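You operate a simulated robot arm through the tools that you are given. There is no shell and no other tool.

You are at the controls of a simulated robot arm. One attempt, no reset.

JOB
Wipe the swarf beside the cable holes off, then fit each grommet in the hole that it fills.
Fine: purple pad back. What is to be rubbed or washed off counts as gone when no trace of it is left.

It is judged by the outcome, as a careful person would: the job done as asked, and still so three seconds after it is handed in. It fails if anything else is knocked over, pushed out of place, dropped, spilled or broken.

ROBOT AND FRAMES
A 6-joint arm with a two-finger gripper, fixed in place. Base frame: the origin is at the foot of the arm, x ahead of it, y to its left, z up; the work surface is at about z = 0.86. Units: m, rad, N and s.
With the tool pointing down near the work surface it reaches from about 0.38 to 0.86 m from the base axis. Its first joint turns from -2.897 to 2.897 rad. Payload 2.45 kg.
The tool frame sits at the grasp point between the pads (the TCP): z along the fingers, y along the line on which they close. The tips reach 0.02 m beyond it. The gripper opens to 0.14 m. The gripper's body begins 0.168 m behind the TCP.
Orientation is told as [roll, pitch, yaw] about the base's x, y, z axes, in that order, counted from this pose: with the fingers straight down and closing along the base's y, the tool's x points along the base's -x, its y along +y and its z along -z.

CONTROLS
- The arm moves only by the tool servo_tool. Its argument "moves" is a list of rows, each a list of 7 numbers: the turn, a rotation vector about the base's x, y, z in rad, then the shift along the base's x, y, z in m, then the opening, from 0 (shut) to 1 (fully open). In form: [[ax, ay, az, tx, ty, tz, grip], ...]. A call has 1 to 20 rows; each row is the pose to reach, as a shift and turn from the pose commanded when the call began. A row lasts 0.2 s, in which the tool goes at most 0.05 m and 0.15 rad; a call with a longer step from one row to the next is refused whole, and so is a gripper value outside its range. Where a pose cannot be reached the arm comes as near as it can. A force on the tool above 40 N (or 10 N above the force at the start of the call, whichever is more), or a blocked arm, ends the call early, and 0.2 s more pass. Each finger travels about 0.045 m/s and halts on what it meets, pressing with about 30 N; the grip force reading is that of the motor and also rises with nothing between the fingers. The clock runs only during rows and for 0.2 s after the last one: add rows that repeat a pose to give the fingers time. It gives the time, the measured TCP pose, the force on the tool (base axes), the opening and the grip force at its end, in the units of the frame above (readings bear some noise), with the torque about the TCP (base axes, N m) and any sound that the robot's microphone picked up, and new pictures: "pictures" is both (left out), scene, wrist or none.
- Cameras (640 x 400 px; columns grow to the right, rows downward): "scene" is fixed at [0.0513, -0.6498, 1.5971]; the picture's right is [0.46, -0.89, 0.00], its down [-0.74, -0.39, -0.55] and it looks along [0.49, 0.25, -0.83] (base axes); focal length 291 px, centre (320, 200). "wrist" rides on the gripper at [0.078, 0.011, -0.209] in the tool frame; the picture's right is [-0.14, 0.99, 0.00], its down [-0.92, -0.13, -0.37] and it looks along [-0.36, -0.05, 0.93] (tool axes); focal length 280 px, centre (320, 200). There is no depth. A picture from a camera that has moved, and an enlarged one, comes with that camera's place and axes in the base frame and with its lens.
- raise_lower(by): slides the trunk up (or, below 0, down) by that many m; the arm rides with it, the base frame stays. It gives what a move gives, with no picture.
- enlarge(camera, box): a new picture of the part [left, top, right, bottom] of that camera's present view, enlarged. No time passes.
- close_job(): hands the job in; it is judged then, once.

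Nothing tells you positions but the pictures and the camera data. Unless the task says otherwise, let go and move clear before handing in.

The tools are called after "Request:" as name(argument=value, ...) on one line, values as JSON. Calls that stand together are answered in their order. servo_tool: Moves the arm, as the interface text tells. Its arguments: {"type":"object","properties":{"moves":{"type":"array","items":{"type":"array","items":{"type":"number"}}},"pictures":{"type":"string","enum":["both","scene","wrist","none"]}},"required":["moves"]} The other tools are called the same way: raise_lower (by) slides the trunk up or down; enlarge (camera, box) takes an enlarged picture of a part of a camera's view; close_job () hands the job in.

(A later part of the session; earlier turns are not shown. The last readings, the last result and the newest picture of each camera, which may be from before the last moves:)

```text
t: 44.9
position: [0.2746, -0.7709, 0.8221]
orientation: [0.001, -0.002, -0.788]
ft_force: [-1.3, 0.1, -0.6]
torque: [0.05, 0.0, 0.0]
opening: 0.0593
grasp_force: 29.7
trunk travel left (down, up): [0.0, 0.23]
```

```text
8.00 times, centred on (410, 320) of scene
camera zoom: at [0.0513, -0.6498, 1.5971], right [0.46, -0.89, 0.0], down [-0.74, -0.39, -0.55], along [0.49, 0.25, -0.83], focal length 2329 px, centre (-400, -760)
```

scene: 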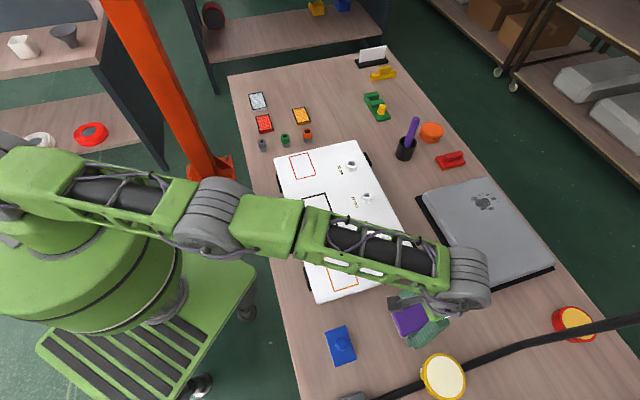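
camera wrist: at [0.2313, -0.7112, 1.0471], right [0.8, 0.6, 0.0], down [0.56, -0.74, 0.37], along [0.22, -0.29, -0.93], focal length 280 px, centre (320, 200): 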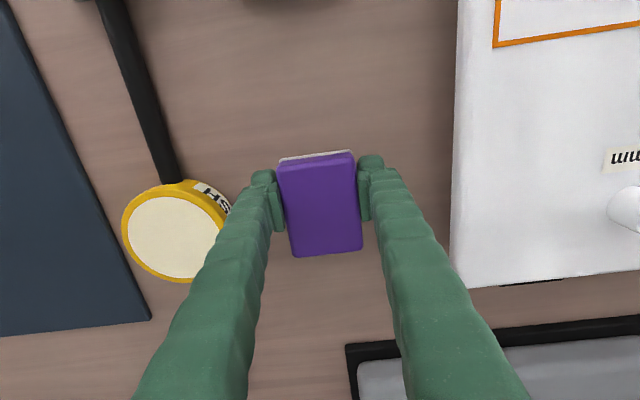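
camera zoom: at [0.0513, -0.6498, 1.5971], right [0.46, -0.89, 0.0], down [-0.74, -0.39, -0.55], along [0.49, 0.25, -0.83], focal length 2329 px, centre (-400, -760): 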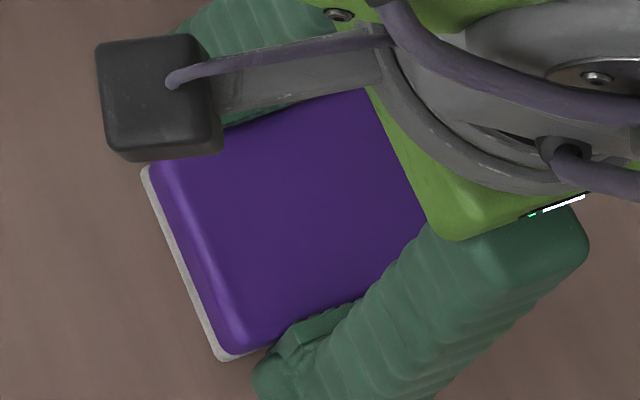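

The pad's outline now coincides with its original position in the same view. I'll lower the last millimetre or two, release and rise.

Request:
servo_tool(moves=[[0, 0, 0, 0, 0, -0.0015, 0.0], [0, 0, 0, 0, 0, -0.002, 0.0], [0, 0, 0, 0, 0, -0.002, 0.3], [0, 0, 0, 0, 0, -0.002, 0.45], [0, 0, 0, 0, 0, -0.002, 0.53], [0, 0, 0, 0, 0, -0.002, 0.56], [0, 0, 0, 0, 0, -0.002, 0.56], [0, 0, 0, 0, 0, -0.002, 0.56], [0, 0, 0, 0, 0, 0.02, 0.56], [0, 0, 0, 0, 0, 0.06, 0.56], [0, 0, 0, 0, 0, 0.1, 0.56], [0, 0, 0, -0.01, 0.02, 0.14, 0.56], [0, 0, 0, -0.02, 0.04, 0.18, 0.56], [0, 0, 0, -0.02, 0.04, 0.18, 0.56]])

Request:
enlarge(camera="scene", box=[380, 295, 440, 345])

Request:
enlarge(camera="wrist", box=[380, 0, 640, 200])

```text
t: 47.9
position: [0.2547, -0.73, 0.9985]
orientation: [0.0, 0.001, -0.786]
ft_force: [-0.4, 0.5, -0.2]
torque: [-0.03, 0.0, -0.02]
opening: 0.0783
grasp_force: 0.0
trunk travel left (down, up): [0.0, 0.23]
camera wrist: at [0.2074, -0.6669, 1.2071], right [0.8, 0.6, 0.0], down [0.56, -0.74, 0.37], along [0.22, -0.29, -0.93], focal length 280 px, centre (320, 200)
```

scene: 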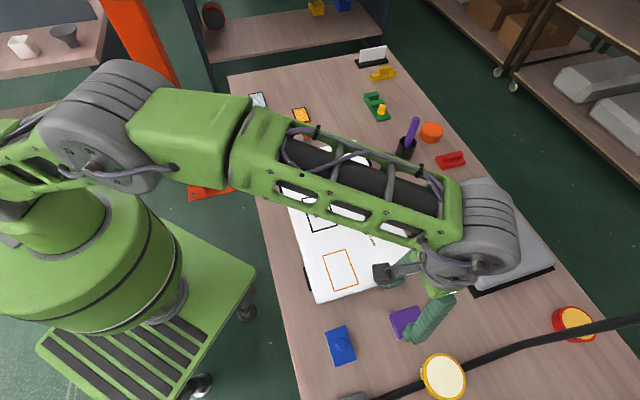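
wrist: 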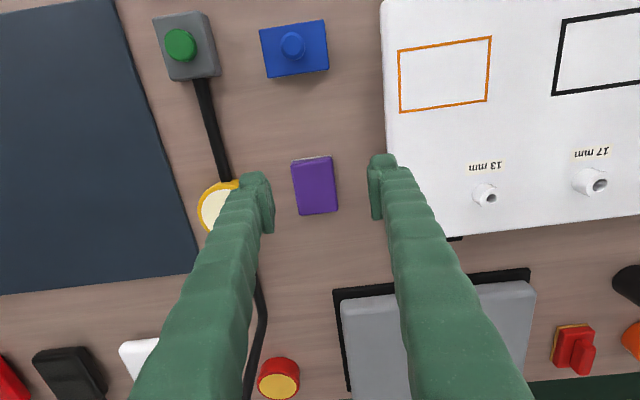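

```text
8.00 times, centred on (410, 320) of scene
camera zoom: at [0.0513, -0.6498, 1.5971], right [0.46, -0.89, 0.0], down [-0.74, -0.39, -0.55], along [0.49, 0.25, -0.83], focal length 2329 px, centre (-400, -760)
```

zoom: 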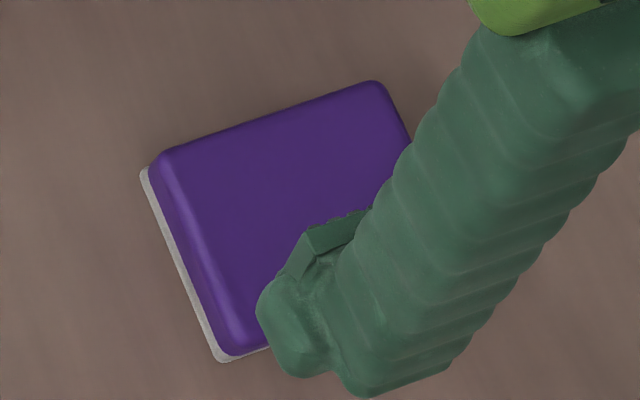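

```text
2.00 times, centred on (510, 100) of wrist
camera zoom: at [0.2074, -0.6669, 1.2071], right [0.8, 0.6, 0.0], down [0.56, -0.74, 0.37], along [0.22, -0.29, -0.93], focal length 561 px, centre (-60, 400)
```

zoom: 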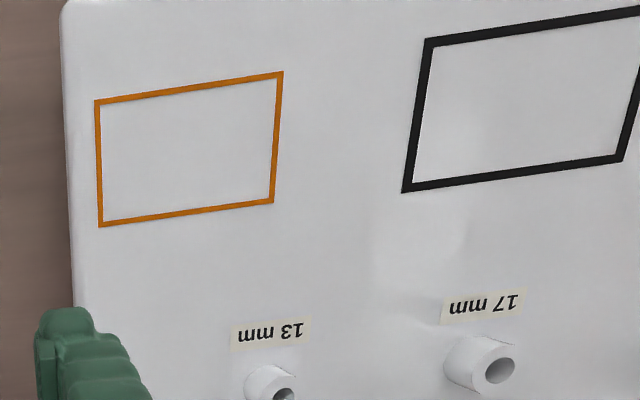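

The pad is back where it was. Now I'll fly over the panel's middle and take a close look at the wiped strip.

Request:
servo_tool(moves=[[0, 0, 0, 0.022, 0.035, 0.015, 0.56], [0, 0, 0, 0.045, 0.07, 0.03, 0.56], [0, 0, 0, 0.07, 0.105, 0.045, 0.56], [0, 0, 0, 0.095, 0.14, 0.05, 0.5], [0, 0, 0, 0.12, 0.175, 0.05, 0.45], [0, 0, 0, 0.145, 0.21, 0.05, 0.4], [0, 0, 0, 0.17, 0.245, 0.05, 0.4], [0, 0, 0, 0.19, 0.28, 0.05, 0.4], [0, 0, 0, 0.19, 0.28, 0.05, 0.4], [0, 0, 0, 0.19, 0.28, 0.05, 0.4]])

Request:
enlarge(camera="wrist", box=[60, 100, 330, 260])

Request:
enlarge(camera="wrist", box=[300, 80, 570, 240])

Request:
enlarge(camera="scene", box=[380, 295, 440, 345])

```text
t: 50.1
position: [0.4454, -0.4491, 1.0521]
orientation: [-0.001, 0.0, -0.786]
ft_force: [-0.4, -0.6, -0.4]
torque: [0.04, -0.01, -0.02]
opening: 0.0561
grasp_force: 0.1
trunk travel left (down, up): [0.0, 0.23]
camera wrist: at [0.3977, -0.3858, 1.2599], right [0.8, 0.6, 0.0], down [0.56, -0.74, 0.37], along [0.22, -0.29, -0.93], focal length 280 px, centre (320, 200)
```

scene: 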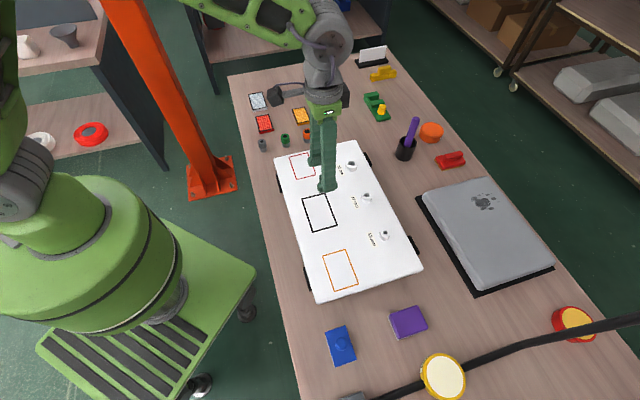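
wrist: 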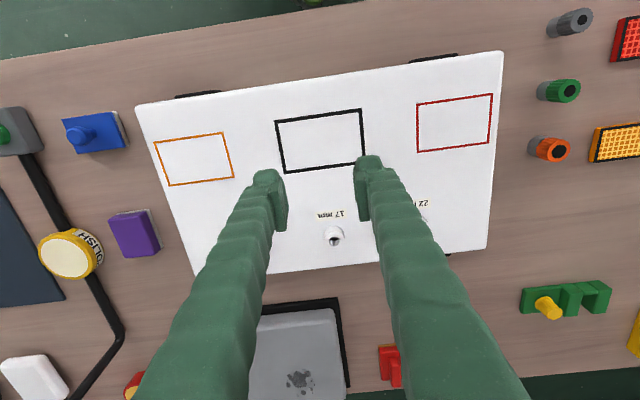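

```text
2.37 times, centred on (195, 180) of wrist
camera zoom: at [0.3977, -0.3858, 1.2599], right [0.8, 0.6, 0.0], down [0.56, -0.74, 0.37], along [0.22, -0.29, -0.93], focal length 665 px, centre (616, 247)
```

zoom: 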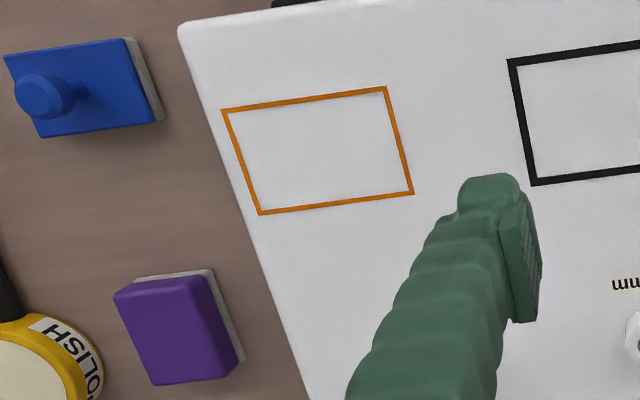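

```text
2.37 times, centred on (435, 160) of wrist
camera zoom: at [0.3977, -0.3858, 1.2599], right [0.8, 0.6, 0.0], down [0.56, -0.74, 0.37], along [0.22, -0.29, -0.93], focal length 665 px, centre (47, 295)
```

zoom: 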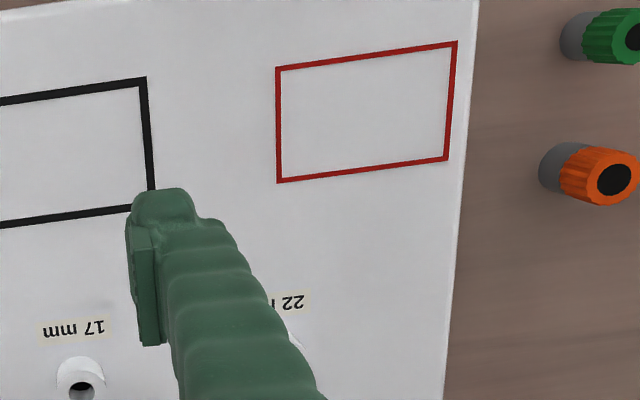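

```text
8.00 times, centred on (410, 320) of scene
camera zoom: at [0.0513, -0.6498, 1.5971], right [0.46, -0.89, 0.0], down [-0.74, -0.39, -0.55], along [0.49, 0.25, -0.83], focal length 2329 px, centre (-400, -760)
```

zoom: 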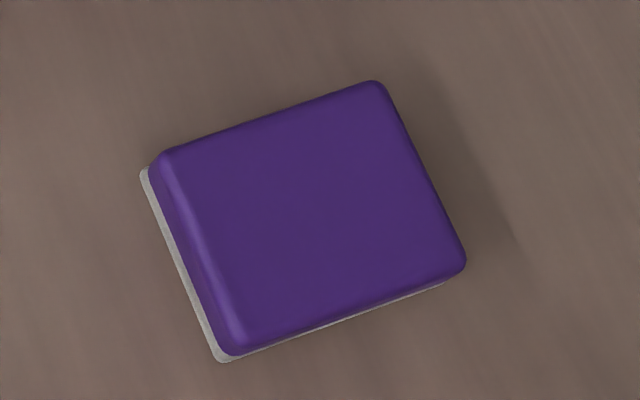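

The strip is clean and the purple pad sits exactly in its original outline. Next the grommets: I'll move above the grey one, estimated at (0.621,-0.117), and look.

Request:
servo_tool(moves=[[0, 0, 0, 0.0176, 0.0332, 0, 0.4], [0, 0, 0, 0.0352, 0.0665, 0, 0.4], [0, 0, 0, 0.0528, 0.0997, 0, 0.4], [0, 0, 0, 0.0704, 0.1329, 0, 0.4], [0, 0, 0, 0.088, 0.1661, 0, 0.4], [0, 0, 0, 0.1056, 0.1994, -0.015, 0.4], [0, 0, 0, 0.1232, 0.2326, -0.04, 0.4], [0, 0, 0, 0.1408, 0.2658, -0.065, 0.4], [0, 0, 0, 0.1584, 0.2991, -0.09, 0.4], [0, 0, 0, 0.176, 0.3323, -0.12, 0.4], [0, 0, 0, 0.176, 0.3323, -0.12, 0.4], [0, 0, 0, 0.176, 0.3323, -0.12, 0.4]])

Request:
enlarge(camera="wrist", box=[240, 80, 400, 240])

Request:
enlarge(camera="scene", box=[305, 165, 385, 250])

```text
t: 52.7
position: [0.6211, -0.117, 0.9338]
orientation: [0.001, -0.001, -0.786]
ft_force: [0.4, 0.4, 0.1]
torque: [0.03, -0.04, -0.01]
opening: 0.0561
grasp_force: 0.0
trunk travel left (down, up): [0.0, 0.23]
camera wrist: at [0.5727, -0.0535, 1.1423], right [0.8, 0.6, 0.0], down [0.56, -0.74, 0.37], along [0.22, -0.29, -0.93], focal length 280 px, centre (320, 200)
```

scene: 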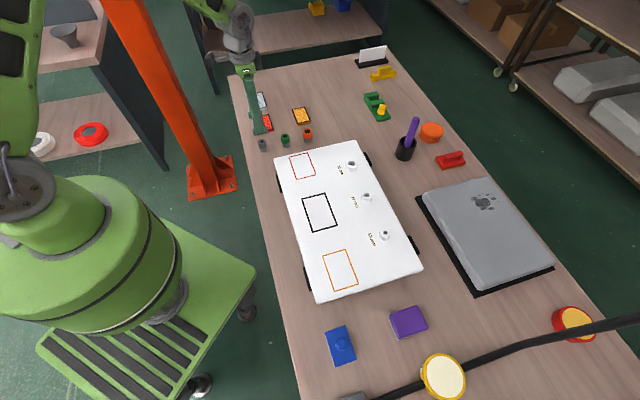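
wrist: 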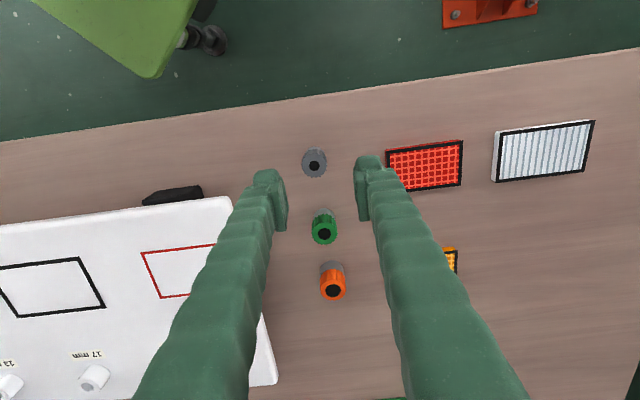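

```text
2.50 times, centred on (320, 160) of wrist
camera zoom: at [0.5727, -0.0535, 1.1423], right [0.8, 0.6, 0.0], down [0.56, -0.74, 0.37], along [0.22, -0.29, -0.93], focal length 701 px, centre (320, 300)
```

zoom: 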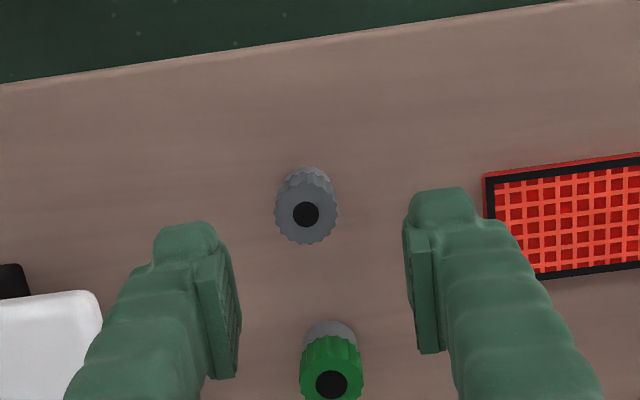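

```text
4.71 times, centred on (345, 208) of scene
camera zoom: at [0.0513, -0.6498, 1.5971], right [0.46, -0.89, 0.0], down [-0.74, -0.39, -0.55], along [0.49, 0.25, -0.83], focal length 1370 px, centre (202, 165)
```

zoom: 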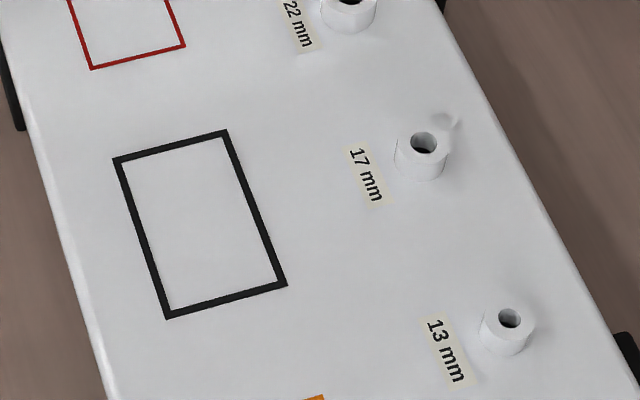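

The panel strip is spotless. The grey grommet is 6 mm to one side of the tool axis; I'll correct that, descend over it and check before closing.

Request:
servo_tool(moves=[[0, 0, 0, -0.0055, -0.0031, 0, 0.4], [0, 0, 0, -0.0055, -0.0031, -0.02, 0.4], [0, 0, 0, -0.0055, -0.0031, -0.04, 0.4], [0, 0, 0, -0.0055, -0.0031, -0.055, 0.4], [0, 0, 0, -0.0055, -0.0031, -0.055, 0.4], [0, 0, 0, -0.0055, -0.0031, -0.055, 0.4]], pictures="wrist")

Request:
enlarge(camera="wrist", box=[260, 100, 380, 220])

Request:
enlarge(camera="scene", box=[240, 110, 300, 160])

```text
t: 54.1
position: [0.615, -0.1208, 0.8787]
orientation: [-0.001, 0.0, -0.785]
ft_force: [0.1, 0.4, 0.3]
torque: [0.0, -0.01, 0.01]
opening: 0.056
grasp_force: 0.1
trunk travel left (down, up): [0.0, 0.23]
camera wrist: at [0.5672, -0.0567, 1.0869], right [0.8, 0.6, 0.0], down [0.56, -0.74, 0.37], along [0.22, -0.29, -0.93], focal length 280 px, centre (320, 200)
```

wrist: 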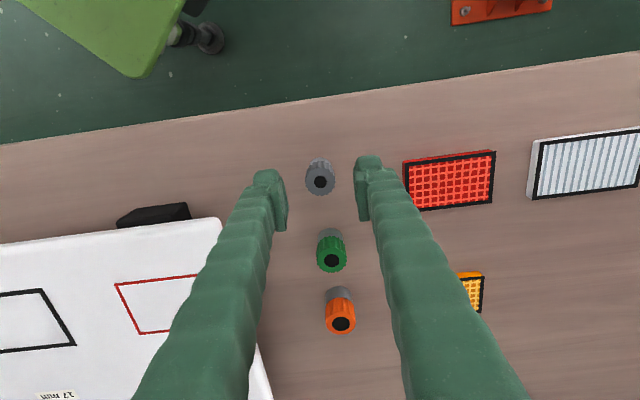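

```text
3.33 times, centred on (320, 160) of wrist
camera zoom: at [0.5672, -0.0567, 1.0869], right [0.8, 0.6, 0.0], down [0.56, -0.74, 0.37], along [0.22, -0.29, -0.93], focal length 935 px, centre (320, 333)
```

zoom: 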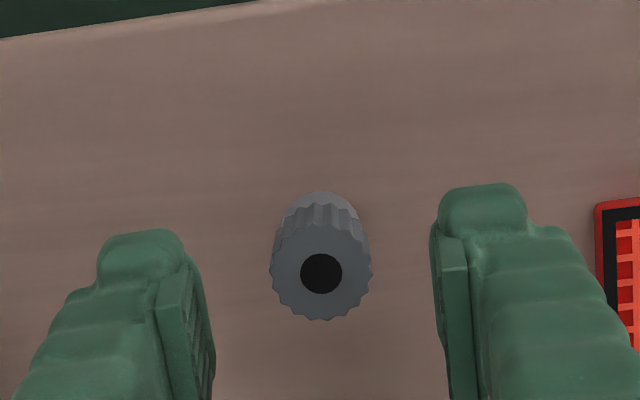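

```text
8.00 times, centred on (270, 135) of scene
camera zoom: at [0.0513, -0.6498, 1.5971], right [0.46, -0.89, 0.0], down [-0.74, -0.39, -0.55], along [0.49, 0.25, -0.83], focal length 2329 px, centre (720, 720)
```

zoom: 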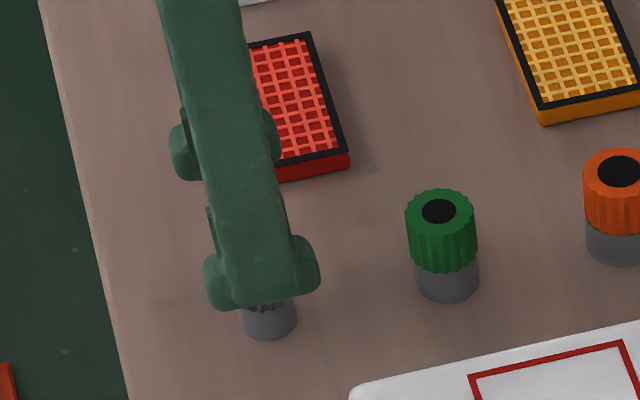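

Nicely aligned in both directions. I'll lower to z ≈ 0.840 so the fingers surround only the head, then close.

Request:
servo_tool(moves=[[0, 0, 0, 0, 0, -0.015, 0.4], [0, 0, 0, 0, 0, -0.028, 0.4], [0, 0, 0, 0, 0, -0.0385, 0.4], [0, 0, 0, 0, 0, -0.0385, 0.4]], pictures="none")

Request:
enlarge(camera="wrist", box=[260, 130, 380, 250])

Request:
enlarge(camera="scene", box=[240, 110, 300, 160])

```text
t: 55.1
position: [0.6145, -0.1204, 0.8385]
orientation: [-0.001, -0.001, -0.784]
ft_force: [0.3, 1.1, 0.9]
torque: [0.0, -0.02, 0.0]
opening: 0.0563
grasp_force: 0.0
trunk travel left (down, up): [0.0, 0.23]
```

```text
3.33 times, centred on (320, 190) of wrist
camera zoom: at [0.5678, -0.0568, 1.0461], right [0.8, 0.6, 0.0], down [0.56, -0.74, 0.37], along [0.22, -0.29, -0.93], focal length 935 px, centre (320, 233)
```

zoom: 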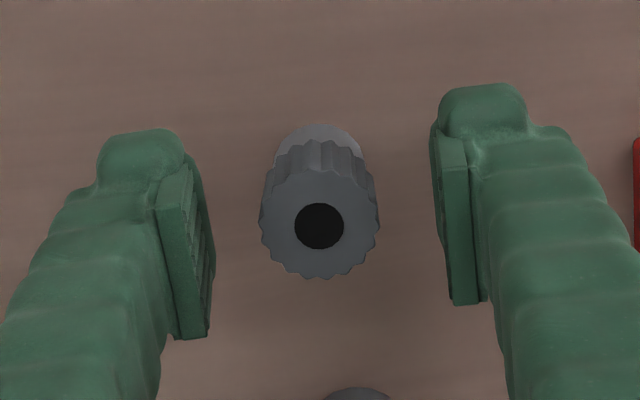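

```text
8.00 times, centred on (270, 135) of scene
camera zoom: at [0.0513, -0.6498, 1.5971], right [0.46, -0.89, 0.0], down [-0.74, -0.39, -0.55], along [0.49, 0.25, -0.83], focal length 2329 px, centre (720, 720)
```

zoom: 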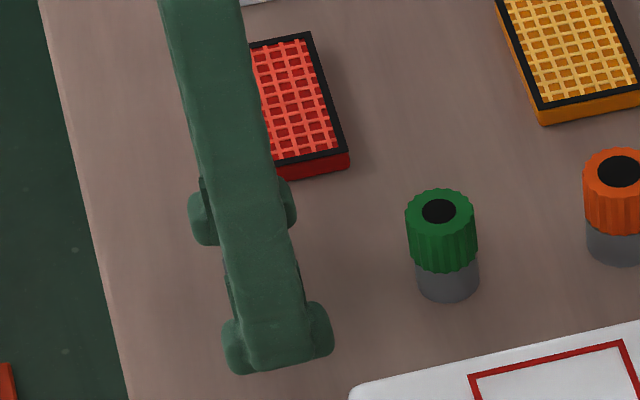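

Centred. Closing on the grey head now and then lifting a little.

Request:
servo_tool(moves=[[0, 0, 0, 0, 0, 0, 0.3], [0, 0, 0, 0, 0, 0, 0.2], [0, 0, 0, 0, 0, 0, 0.1], [0, 0, 0, 0, 0, 0, 0.05], [0, 0, 0, 0, 0, 0, 0.05]], pictures="none")

Request:
enlarge(camera="wrist", box=[260, 130, 380, 250])

```text
t: 56.3
position: [0.6153, -0.1207, 0.8381]
orientation: [0.0, 0.0, -0.787]
ft_force: [-0.3, 0.6, -0.5]
torque: [0.0, 0.03, 0.03]
opening: 0.025
grasp_force: 30.4
trunk travel left (down, up): [0.0, 0.23]
```

```text
3.33 times, centred on (320, 190) of wrist
camera zoom: at [0.5676, -0.0568, 1.0462], right [0.8, 0.6, 0.0], down [0.56, -0.74, 0.37], along [0.22, -0.29, -0.93], focal length 935 px, centre (320, 233)
```

zoom: 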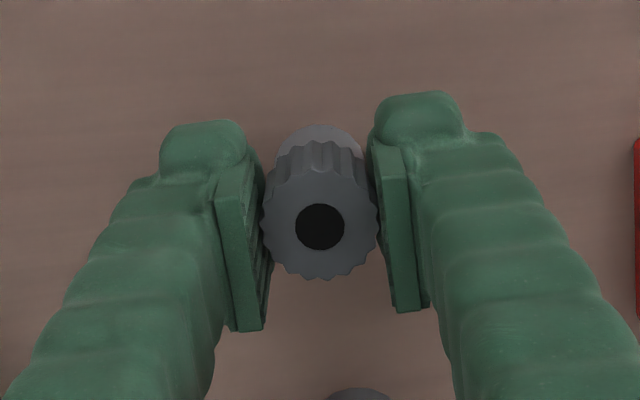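

Gripped at 0.025 m. Now lifting vertically to see what comes up.

Request:
servo_tool(moves=[[0, 0, 0, 0, 0, 0.005, 0.05], [0, 0, 0, 0, 0, 0.012, 0.05], [0, 0, 0, 0, 0, 0.022, 0.05], [0, 0, 0, 0, 0, 0.035, 0.05], [0, 0, 0, 0, 0, 0.055, 0.05], [0, 0, 0, 0, 0, 0.08, 0.05], [0, 0, 0, 0, 0, 0.08, 0.05], [0, 0, 0, 0, 0, 0.08, 0.05]])

Request:
enlarge(camera="wrist", box=[260, 100, 380, 220])

Request:
enlarge(camera="scene", box=[240, 100, 300, 160])

```text
t: 58.1
position: [0.6169, -0.123, 0.9186]
orientation: [0.0, 0.0, -0.785]
ft_force: [-0.2, -1.1, -0.2]
torque: [0.01, 0.03, 0.01]
opening: 0.0254
grasp_force: 29.8
trunk travel left (down, up): [0.0, 0.23]
camera wrist: at [0.5687, -0.0588, 1.1276], right [0.8, 0.6, 0.0], down [0.56, -0.74, 0.37], along [0.22, -0.29, -0.93], focal length 280 px, centre (320, 200)
```

scene: 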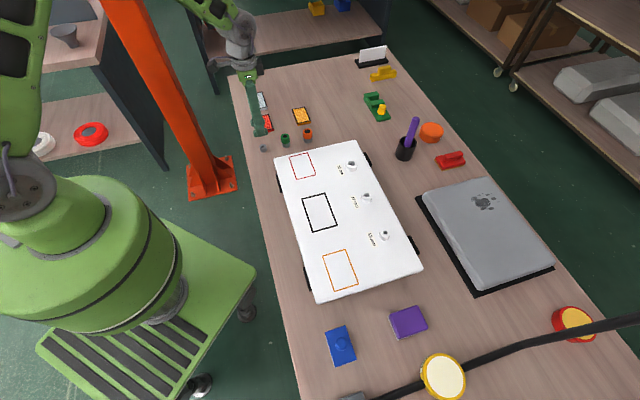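
wrist: 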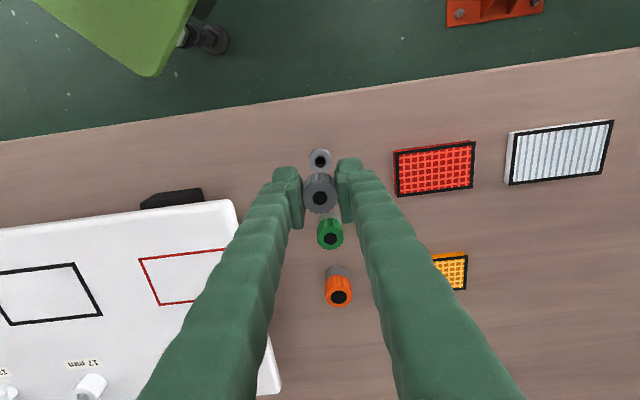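

```text
3.33 times, centred on (320, 160) of wrist
camera zoom: at [0.5687, -0.0588, 1.1276], right [0.8, 0.6, 0.0], down [0.56, -0.74, 0.37], along [0.22, -0.29, -0.93], focal length 935 px, centre (320, 333)
```

zoom: 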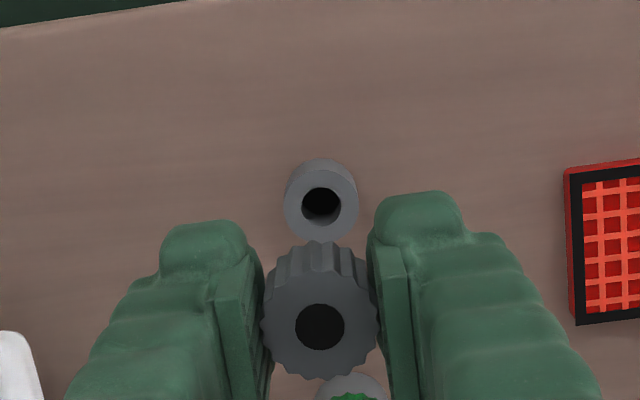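

```text
6.67 times, centred on (270, 130) of scene
camera zoom: at [0.0513, -0.6498, 1.5971], right [0.46, -0.89, 0.0], down [-0.74, -0.39, -0.55], along [0.49, 0.25, -0.83], focal length 1941 px, centre (653, 667)
```

zoom: 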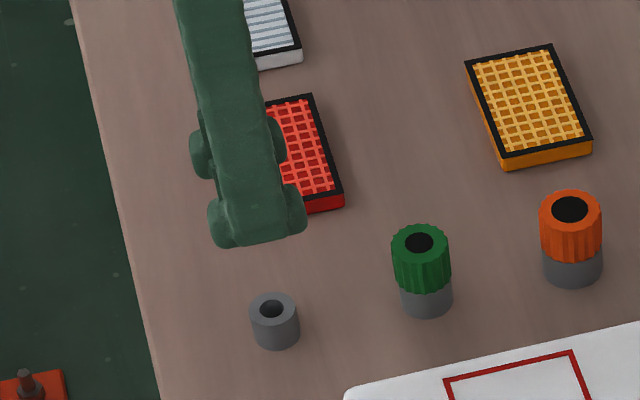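

The grommet came out of its grey holder sleeve, which stays on the table — the sleeve's bore is about 13–14 mm, so grey matches the 13 mm hole. I'll carry it high over the panel to above the 13 mm collar.

Request:
servo_tool(moves=[[0, 0, 0, 0, 0, 0.04, 0.05], [0, 0, 0, 0, 0, 0.08, 0.05], [0, 0, 0, -0.0132, -0.0432, 0.08, 0.05], [0, 0, 0, -0.0263, -0.0863, 0.08, 0.05], [0, 0, 0, -0.0395, -0.1295, 0.08, 0.05], [0, 0, 0, -0.0527, -0.1727, 0.08, 0.05], [0, 0, 0, -0.0658, -0.2158, 0.08, 0.05], [0, 0, 0, -0.079, -0.259, 0.08, 0.05], [0, 0, 0, -0.0922, -0.3022, 0.08, 0.05], [0, 0, 0, -0.1053, -0.3453, 0.08, 0.05], [0, 0, 0, -0.1185, -0.3885, 0.08, 0.05], [0, 0, 0, -0.1317, -0.4317, 0.08, 0.05], [0, 0, 0, -0.1448, -0.4748, 0.08, 0.05], [0, 0, 0, -0.158, -0.518, 0.075, 0.05], [0, 0, 0, -0.158, -0.518, 0.067, 0.05], [0, 0, 0, -0.158, -0.518, 0.067, 0.05], [0, 0, 0, -0.158, -0.518, 0.067, 0.05]])

Request:
enlarge(camera="wrist", box=[260, 100, 380, 220])

Request:
enlarge(camera="scene", box=[360, 190, 420, 250])

```text
t: 61.7
position: [0.4591, -0.6398, 0.9841]
orientation: [0.001, 0.001, -0.786]
ft_force: [0.3, -0.1, -0.2]
torque: [0.04, -0.01, -0.03]
opening: 0.0252
grasp_force: 30.2
trunk travel left (down, up): [0.0, 0.23]
camera wrist: at [0.4107, -0.5763, 1.1929], right [0.8, 0.6, 0.0], down [0.56, -0.74, 0.37], along [0.22, -0.29, -0.93], focal length 280 px, centre (320, 200)
```

scene: 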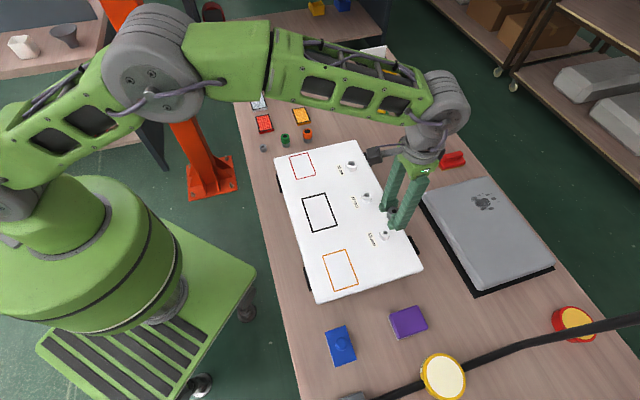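
wrist: 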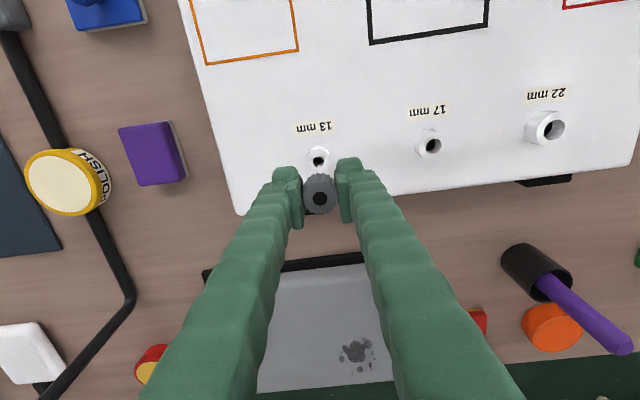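

```text
3.33 times, centred on (320, 160) of wrist
camera zoom: at [0.4107, -0.5763, 1.1929], right [0.8, 0.6, 0.0], down [0.56, -0.74, 0.37], along [0.22, -0.29, -0.93], focal length 935 px, centre (320, 333)
```

zoom: 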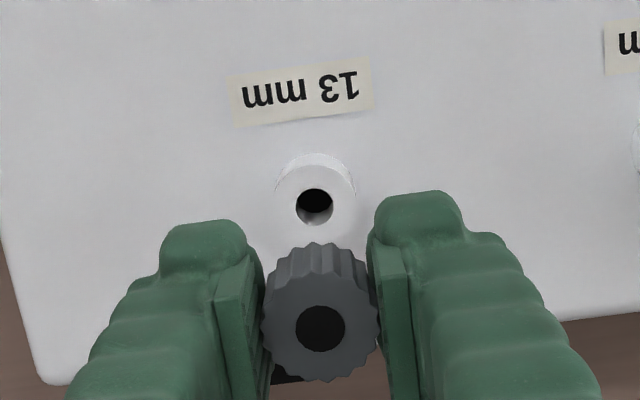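

```text
6.67 times, centred on (390, 220) of scene
camera zoom: at [0.0513, -0.6498, 1.5971], right [0.46, -0.89, 0.0], down [-0.74, -0.39, -0.55], along [0.49, 0.25, -0.83], focal length 1941 px, centre (-147, 67)
```

zoom: 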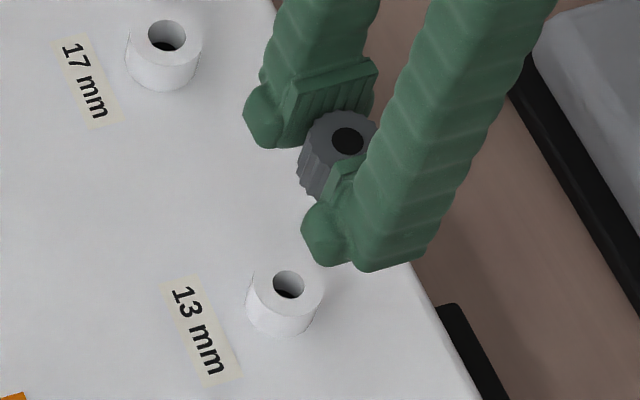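

The held grommet and the 13 mm hole are both visible; relative to the grommet, the hole is about 1.5 mm and 2.7 mm off. I'll correct and come down to just above the collar for another look.

Request:
servo_tool(moves=[[0, 0, 0, -0.003, 0.0009, 0, 0.05], [0, 0, 0, -0.003, 0.0009, -0.02, 0.05], [0, 0, 0, -0.003, 0.0009, -0.038, 0.05], [0, 0, 0, -0.003, 0.0009, -0.038, 0.05], [0, 0, 0, -0.003, 0.0009, -0.038, 0.05]], pictures="wrist")

Request:
enlarge(camera="wrist", box=[280, 140, 360, 220])

Request:
enlarge(camera="scene", box=[365, 205, 405, 245])

```text
t: 62.9
position: [0.4539, -0.6386, 0.9476]
orientation: [0.0, 0.0, -0.785]
ft_force: [0.7, 0.1, -0.2]
torque: [0.0, 0.01, 0.01]
opening: 0.0253
grasp_force: 29.6
trunk travel left (down, up): [0.0, 0.23]
camera wrist: at [0.4064, -0.5754, 1.1553], right [0.8, 0.6, 0.0], down [0.56, -0.74, 0.37], along [0.22, -0.29, -0.93], focal length 280 px, centre (320, 200)
```

wrist: 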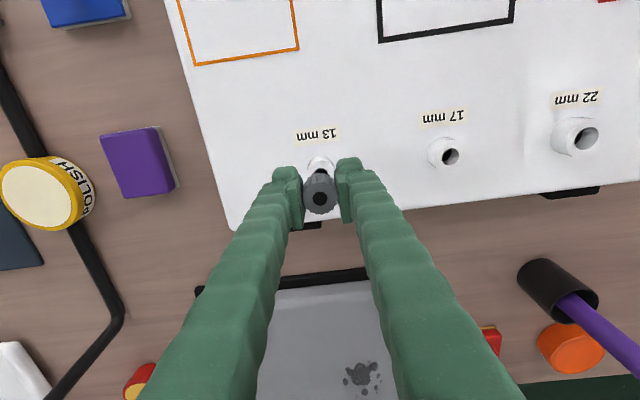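

```text
5.00 times, centred on (320, 180) of wrist
camera zoom: at [0.4064, -0.5754, 1.1553], right [0.8, 0.6, 0.0], down [0.56, -0.74, 0.37], along [0.22, -0.29, -0.93], focal length 1402 px, centre (320, 300)
```

zoom: 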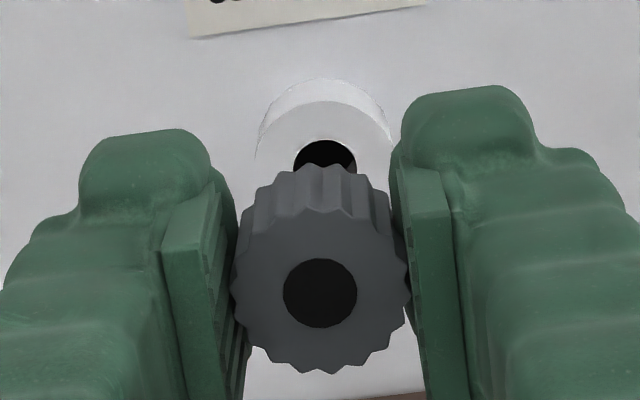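

```text
10.00 times, centred on (385, 225) of scene
camera zoom: at [0.0513, -0.6498, 1.5971], right [0.46, -0.89, 0.0], down [-0.74, -0.39, -0.55], along [0.49, 0.25, -0.83], focal length 2911 px, centre (-330, -50)
```

zoom: 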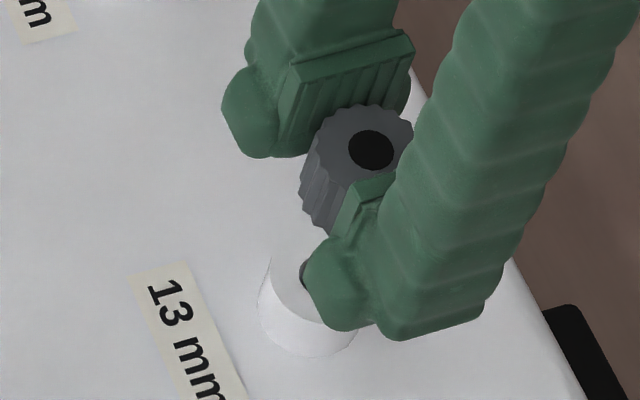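

Now the remaining offset is about 1 mm. I'll correct it and lower in small steps, watching for early contact.

Request:
servo_tool(moves=[[0, 0, 0, 0.0013, 0, 0, 0.05], [0, 0, 0, 0.0013, 0, -0.01, 0.05], [0, 0, 0, 0.0013, 0, -0.02, 0.05], [0, 0, 0, 0.0013, 0, -0.023, 0.05], [0, 0, 0, 0.0013, 0, -0.023, 0.05]], pictures="wrist")

Request:
enlarge(camera="wrist", box=[280, 140, 360, 220])

Request:
enlarge(camera="scene", box=[365, 205, 405, 245])

```text
t: 64.1
position: [0.4553, -0.6398, 0.9242]
orientation: [0.001, 0.002, -0.785]
ft_force: [0.8, -0.4, -1.3]
torque: [0.0, 0.02, 0.03]
opening: 0.0254
grasp_force: 30.5
trunk travel left (down, up): [0.0, 0.23]
camera wrist: at [0.4075, -0.5753, 1.1318], right [0.8, 0.6, 0.0], down [0.56, -0.74, 0.37], along [0.22, -0.29, -0.93], focal length 280 px, centre (320, 200)
```

wrist: 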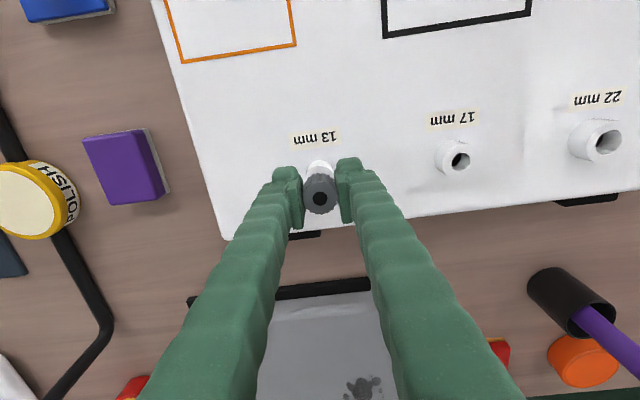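

```text
5.00 times, centred on (320, 180) of wrist
camera zoom: at [0.4075, -0.5753, 1.1318], right [0.8, 0.6, 0.0], down [0.56, -0.74, 0.37], along [0.22, -0.29, -0.93], focal length 1402 px, centre (320, 300)
```

zoom: 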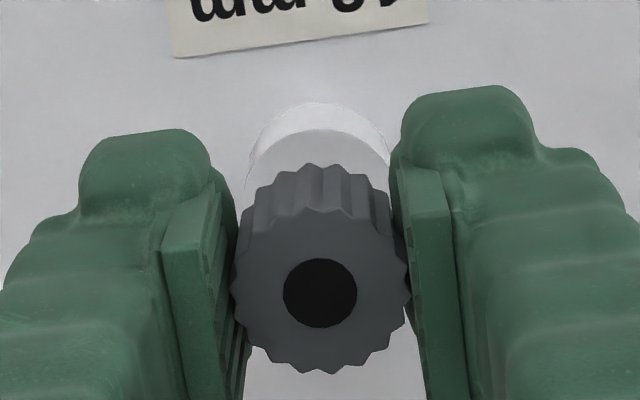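

```text
10.00 times, centred on (385, 225) of scene
camera zoom: at [0.0513, -0.6498, 1.5971], right [0.46, -0.89, 0.0], down [-0.74, -0.39, -0.55], along [0.49, 0.25, -0.83], focal length 2911 px, centre (-330, -50)
```

zoom: 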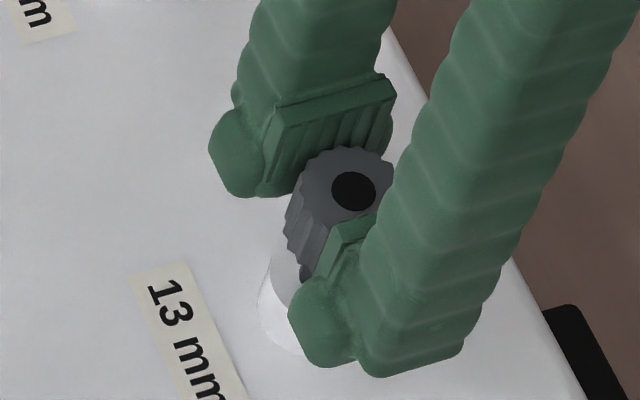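

The wrist view shows sub-millimetre alignment. I'll double-check it with a strong scene enlargement before inserting.

Request:
enlarge(camera="scene", box=[375, 215, 400, 240])

Request:
enlarge(camera="wrist", box=[300, 150, 340, 190])

```text
16.00 times, centred on (388, 228) of scene
camera zoom: at [0.0513, -0.6498, 1.5971], right [0.46, -0.89, 0.0], down [-0.74, -0.39, -0.55], along [0.49, 0.25, -0.83], focal length 4658 px, centre (-760, -240)
```

zoom: 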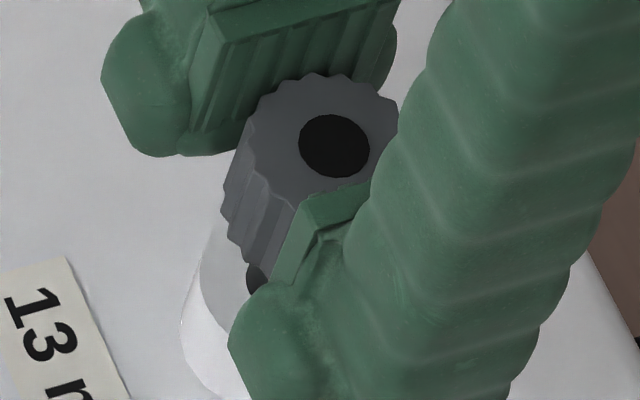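

```text
10.00 times, centred on (320, 170) of wrist
camera zoom: at [0.4075, -0.5753, 1.1318], right [0.8, 0.6, 0.0], down [0.56, -0.74, 0.37], along [0.22, -0.29, -0.93], focal length 2804 px, centre (320, 500)
```

zoom: 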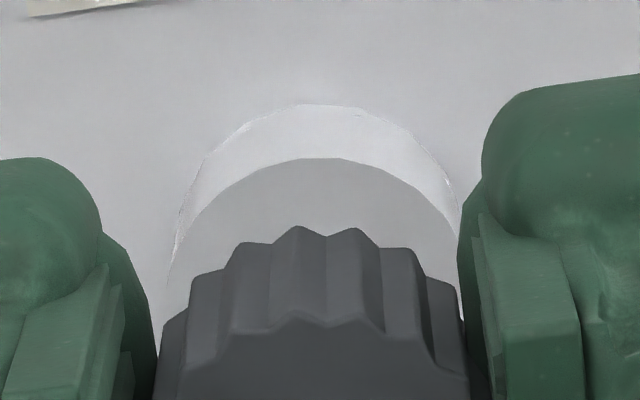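

Both cameras agree: a residual offset of about 0.8 mm outward. I'll apply it and lower into the hole gently.

Request:
servo_tool(moves=[[0, 0, 0, 0.0005, -0.0007, 0, 0.05], [0, 0, 0, 0.0005, -0.0007, -0.003, 0.05], [0, 0, 0, 0.0005, -0.0007, -0.006, 0.05], [0, 0, 0, 0.0005, -0.0007, -0.009, 0.05], [0, 0, 0, 0.0005, -0.0007, -0.009, 0.05]], pictures="none")

```text
t: 65.3
position: [0.4566, -0.6393, 0.9152]
orientation: [-0.001, -0.001, -0.784]
ft_force: [-0.9, -0.7, -0.3]
torque: [0.03, -0.02, -0.02]
opening: 0.0254
grasp_force: 30.0
trunk travel left (down, up): [0.0, 0.23]
```

No contact yet. Continuing down.

Request:
servo_tool(moves=[[0, 0, 0, 0, 0, -0.002, 0.05], [0, 0, 0, 0, 0, -0.004, 0.05], [0, 0, 0, 0, 0, -0.004, 0.05]], pictures="none")

Request:
enlarge(camera="scene", box=[370, 210, 400, 245])

Request:
enlarge(camera="wrist", box=[290, 150, 350, 210])

```text
t: 66.1
position: [0.4575, -0.6392, 0.9111]
orientation: [0.0, 0.0, -0.784]
ft_force: [-0.6, -0.4, -0.4]
torque: [-0.02, 0.0, -0.01]
opening: 0.0252
grasp_force: 30.3
trunk travel left (down, up): [0.0, 0.23]
```

```text
11.43 times, centred on (385, 228) of scene
camera zoom: at [0.0513, -0.6498, 1.5971], right [0.46, -0.89, 0.0], down [-0.74, -0.39, -0.55], along [0.49, 0.25, -0.83], focal length 3327 px, centre (-423, -114)
```

zoom: 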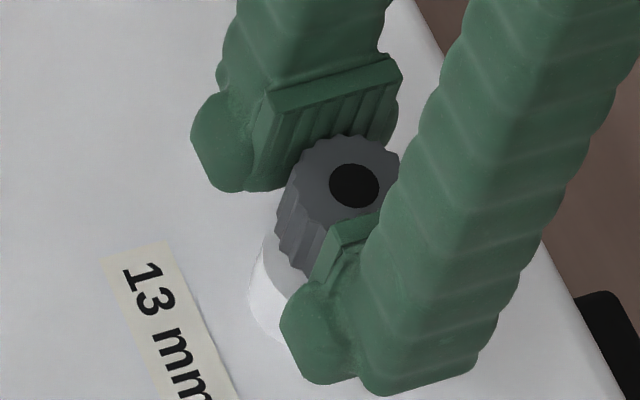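

```text
6.67 times, centred on (320, 180) of wrist
camera zoom: at [0.4087, -0.5763, 1.1192], right [0.8, 0.6, 0.0], down [0.56, -0.74, 0.37], along [0.22, -0.29, -0.93], focal length 1869 px, centre (320, 333)
```

zoom: 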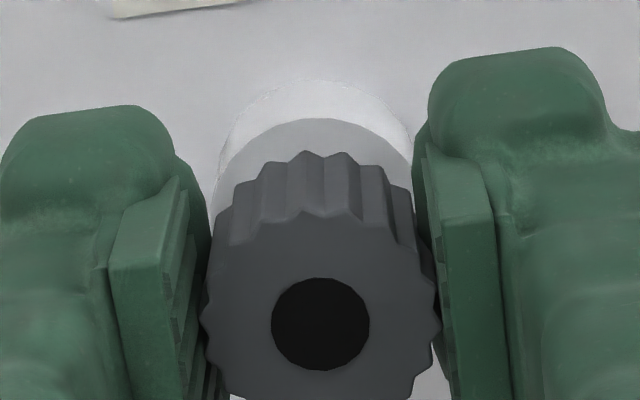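

Still free and visually centred. I'll keep lowering in small steps.

Request:
servo_tool(moves=[[0, 0, 0, 0, 0, -0.002, 0.05], [0, 0, 0, 0, 0, -0.004, 0.05], [0, 0, 0, 0, 0, -0.004, 0.05]], pictures="none")

```text
t: 66.9
position: [0.4555, -0.6394, 0.9066]
orientation: [-0.001, -0.001, -0.786]
ft_force: [0.0, -0.1, -0.1]
torque: [-0.04, -0.05, 0.0]
opening: 0.0253
grasp_force: 29.9
trunk travel left (down, up): [0.0, 0.23]
```

Request:
servo_tool(moves=[[0, 0, 0, 0, 0, -0.002, 0.05], [0, 0, 0, 0, 0, -0.003, 0.05], [0, 0, 0, 0, 0, -0.003, 0.05]], pictures="none")

Request:
enlarge(camera="scene", box=[370, 210, 400, 245])

Request:
enlarge(camera="wrist", box=[290, 150, 350, 210])

```text
t: 67.7
position: [0.4557, -0.6386, 0.9032]
orientation: [0.0, -0.001, -0.785]
ft_force: [0.0, 0.5, 0.3]
torque: [-0.01, -0.01, 0.01]
opening: 0.0253
grasp_force: 29.9
trunk travel left (down, up): [0.0, 0.23]
```

```text
11.43 times, centred on (385, 228) of scene
camera zoom: at [0.0513, -0.6498, 1.5971], right [0.46, -0.89, 0.0], down [-0.74, -0.39, -0.55], along [0.49, 0.25, -0.83], focal length 3327 px, centre (-423, -114)
```

zoom: 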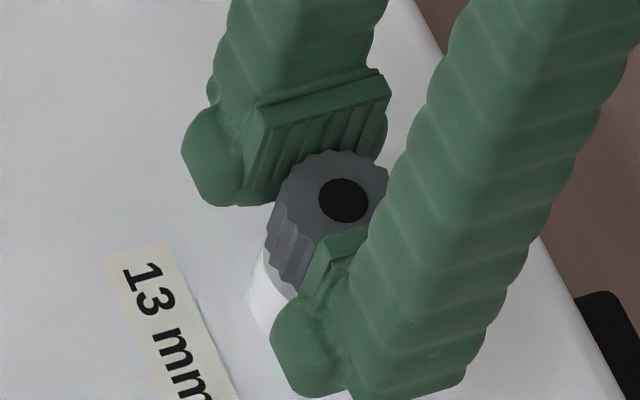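

```text
6.67 times, centred on (320, 180) of wrist
camera zoom: at [0.4083, -0.5754, 1.1119], right [0.8, 0.6, 0.0], down [0.56, -0.74, 0.37], along [0.22, -0.29, -0.93], focal length 1869 px, centre (320, 333)
```

zoom: 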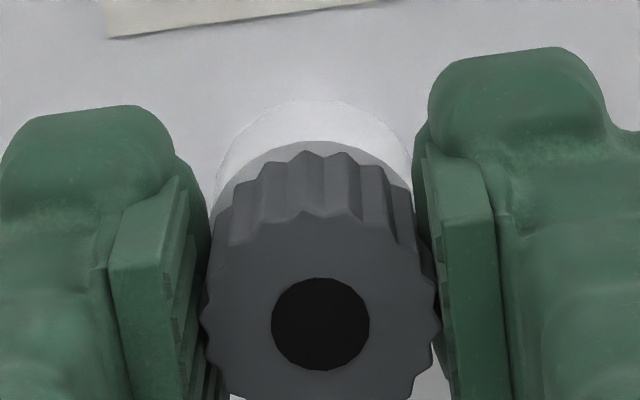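

The head is almost on the collar, with no resistance: the shank is inside the bore. I'll press down the last millimetres until it seats.

Request:
servo_tool(moves=[[0, 0, 0, 0, 0, -0.0015, 0.05], [0, 0, 0, 0, 0, -0.003, 0.05], [0, 0, 0, 0, 0, -0.003, 0.05]], pictures="none")

```text
t: 68.5
position: [0.4561, -0.6408, 0.901]
orientation: [0.0, -0.001, -0.785]
ft_force: [0.2, -0.3, 1.0]
torque: [0.01, 0.01, 0.03]
opening: 0.0254
grasp_force: 30.1
trunk travel left (down, up): [0.0, 0.23]
```

Request:
servo_tool(moves=[[0, 0, 0, 0, 0, -0.001, 0.05], [0, 0, 0, 0, 0, -0.002, 0.05], [0, 0, 0, 0, 0, -0.002, 0.05]], pictures="none")

Request:
enlarge(camera="scene", box=[370, 210, 400, 245])

Request:
enlarge(camera="wrist", box=[290, 150, 350, 210])

```text
t: 69.3
position: [0.4566, -0.6395, 0.899]
orientation: [0.001, 0.0, -0.787]
ft_force: [-0.6, 1.6, 4.0]
torque: [0.02, 0.02, 0.04]
opening: 0.0252
grasp_force: 29.8
trunk travel left (down, up): [0.0, 0.23]
```

```text
11.43 times, centred on (385, 228) of scene
camera zoom: at [0.0513, -0.6498, 1.5971], right [0.46, -0.89, 0.0], down [-0.74, -0.39, -0.55], along [0.49, 0.25, -0.83], focal length 3327 px, centre (-423, -114)
```

zoom: 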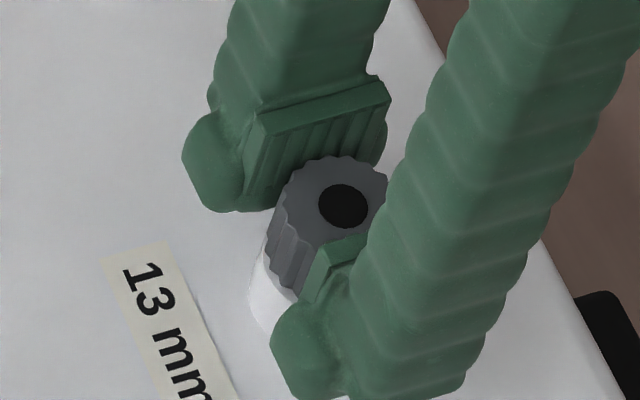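

```text
6.67 times, centred on (320, 180) of wrist
camera zoom: at [0.4088, -0.5757, 1.1083], right [0.8, 0.6, 0.0], down [0.56, -0.74, 0.37], along [0.22, -0.29, -0.93], focal length 1869 px, centre (320, 333)
```

zoom: 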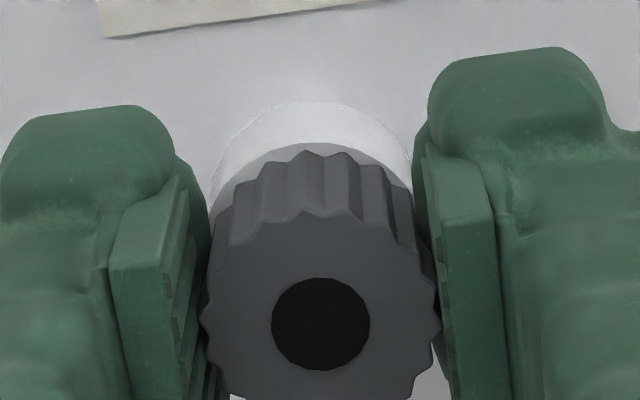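

Slight upward force (4 N) now. I'll press a little more to confirm that it is seated rather than jammed.

Request:
servo_tool(moves=[[0, 0, 0, 0, 0, -0.001, 0.05], [0, 0, 0, 0, 0, -0.0015, 0.05], [0, 0, 0, 0, 0, -0.0015, 0.05]], pictures="none")

Request:
enlarge(camera="wrist", box=[290, 150, 350, 210])

Request:
enlarge(camera="scene", box=[375, 218, 395, 242])

```text
t: 70.1
position: [0.4573, -0.6397, 0.8988]
orientation: [0.0, -0.004, -0.786]
ft_force: [2.9, -0.7, 8.3]
torque: [0.04, -0.05, 0.0]
opening: 0.0253
grasp_force: 29.9
trunk travel left (down, up): [0.0, 0.23]
```

```text
6.67 times, centred on (320, 180) of wrist
camera zoom: at [0.4085, -0.5755, 1.1068], right [0.8, 0.6, 0.0], down [0.56, -0.74, 0.37], along [0.22, -0.3, -0.93], focal length 1869 px, centre (320, 333)
```

zoom: 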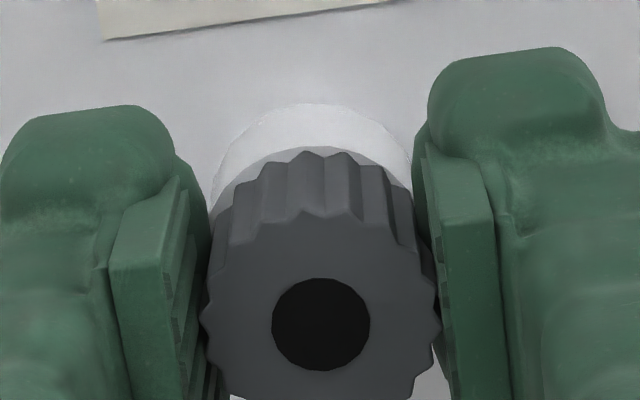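

```text
16.00 times, centred on (385, 230) of scene
camera zoom: at [0.0513, -0.6498, 1.5971], right [0.46, -0.89, 0.0], down [-0.74, -0.39, -0.55], along [0.49, 0.25, -0.83], focal length 4658 px, centre (-720, -280)
```

zoom: 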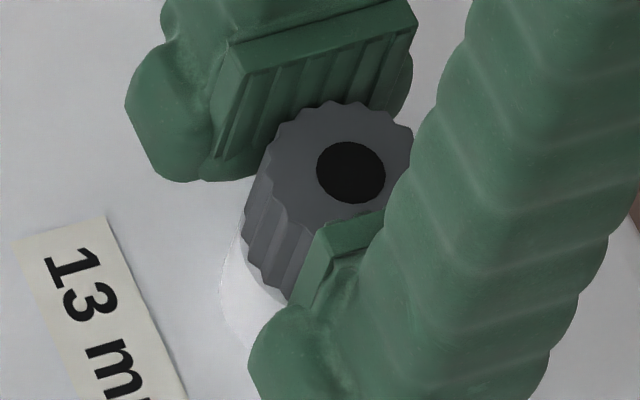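

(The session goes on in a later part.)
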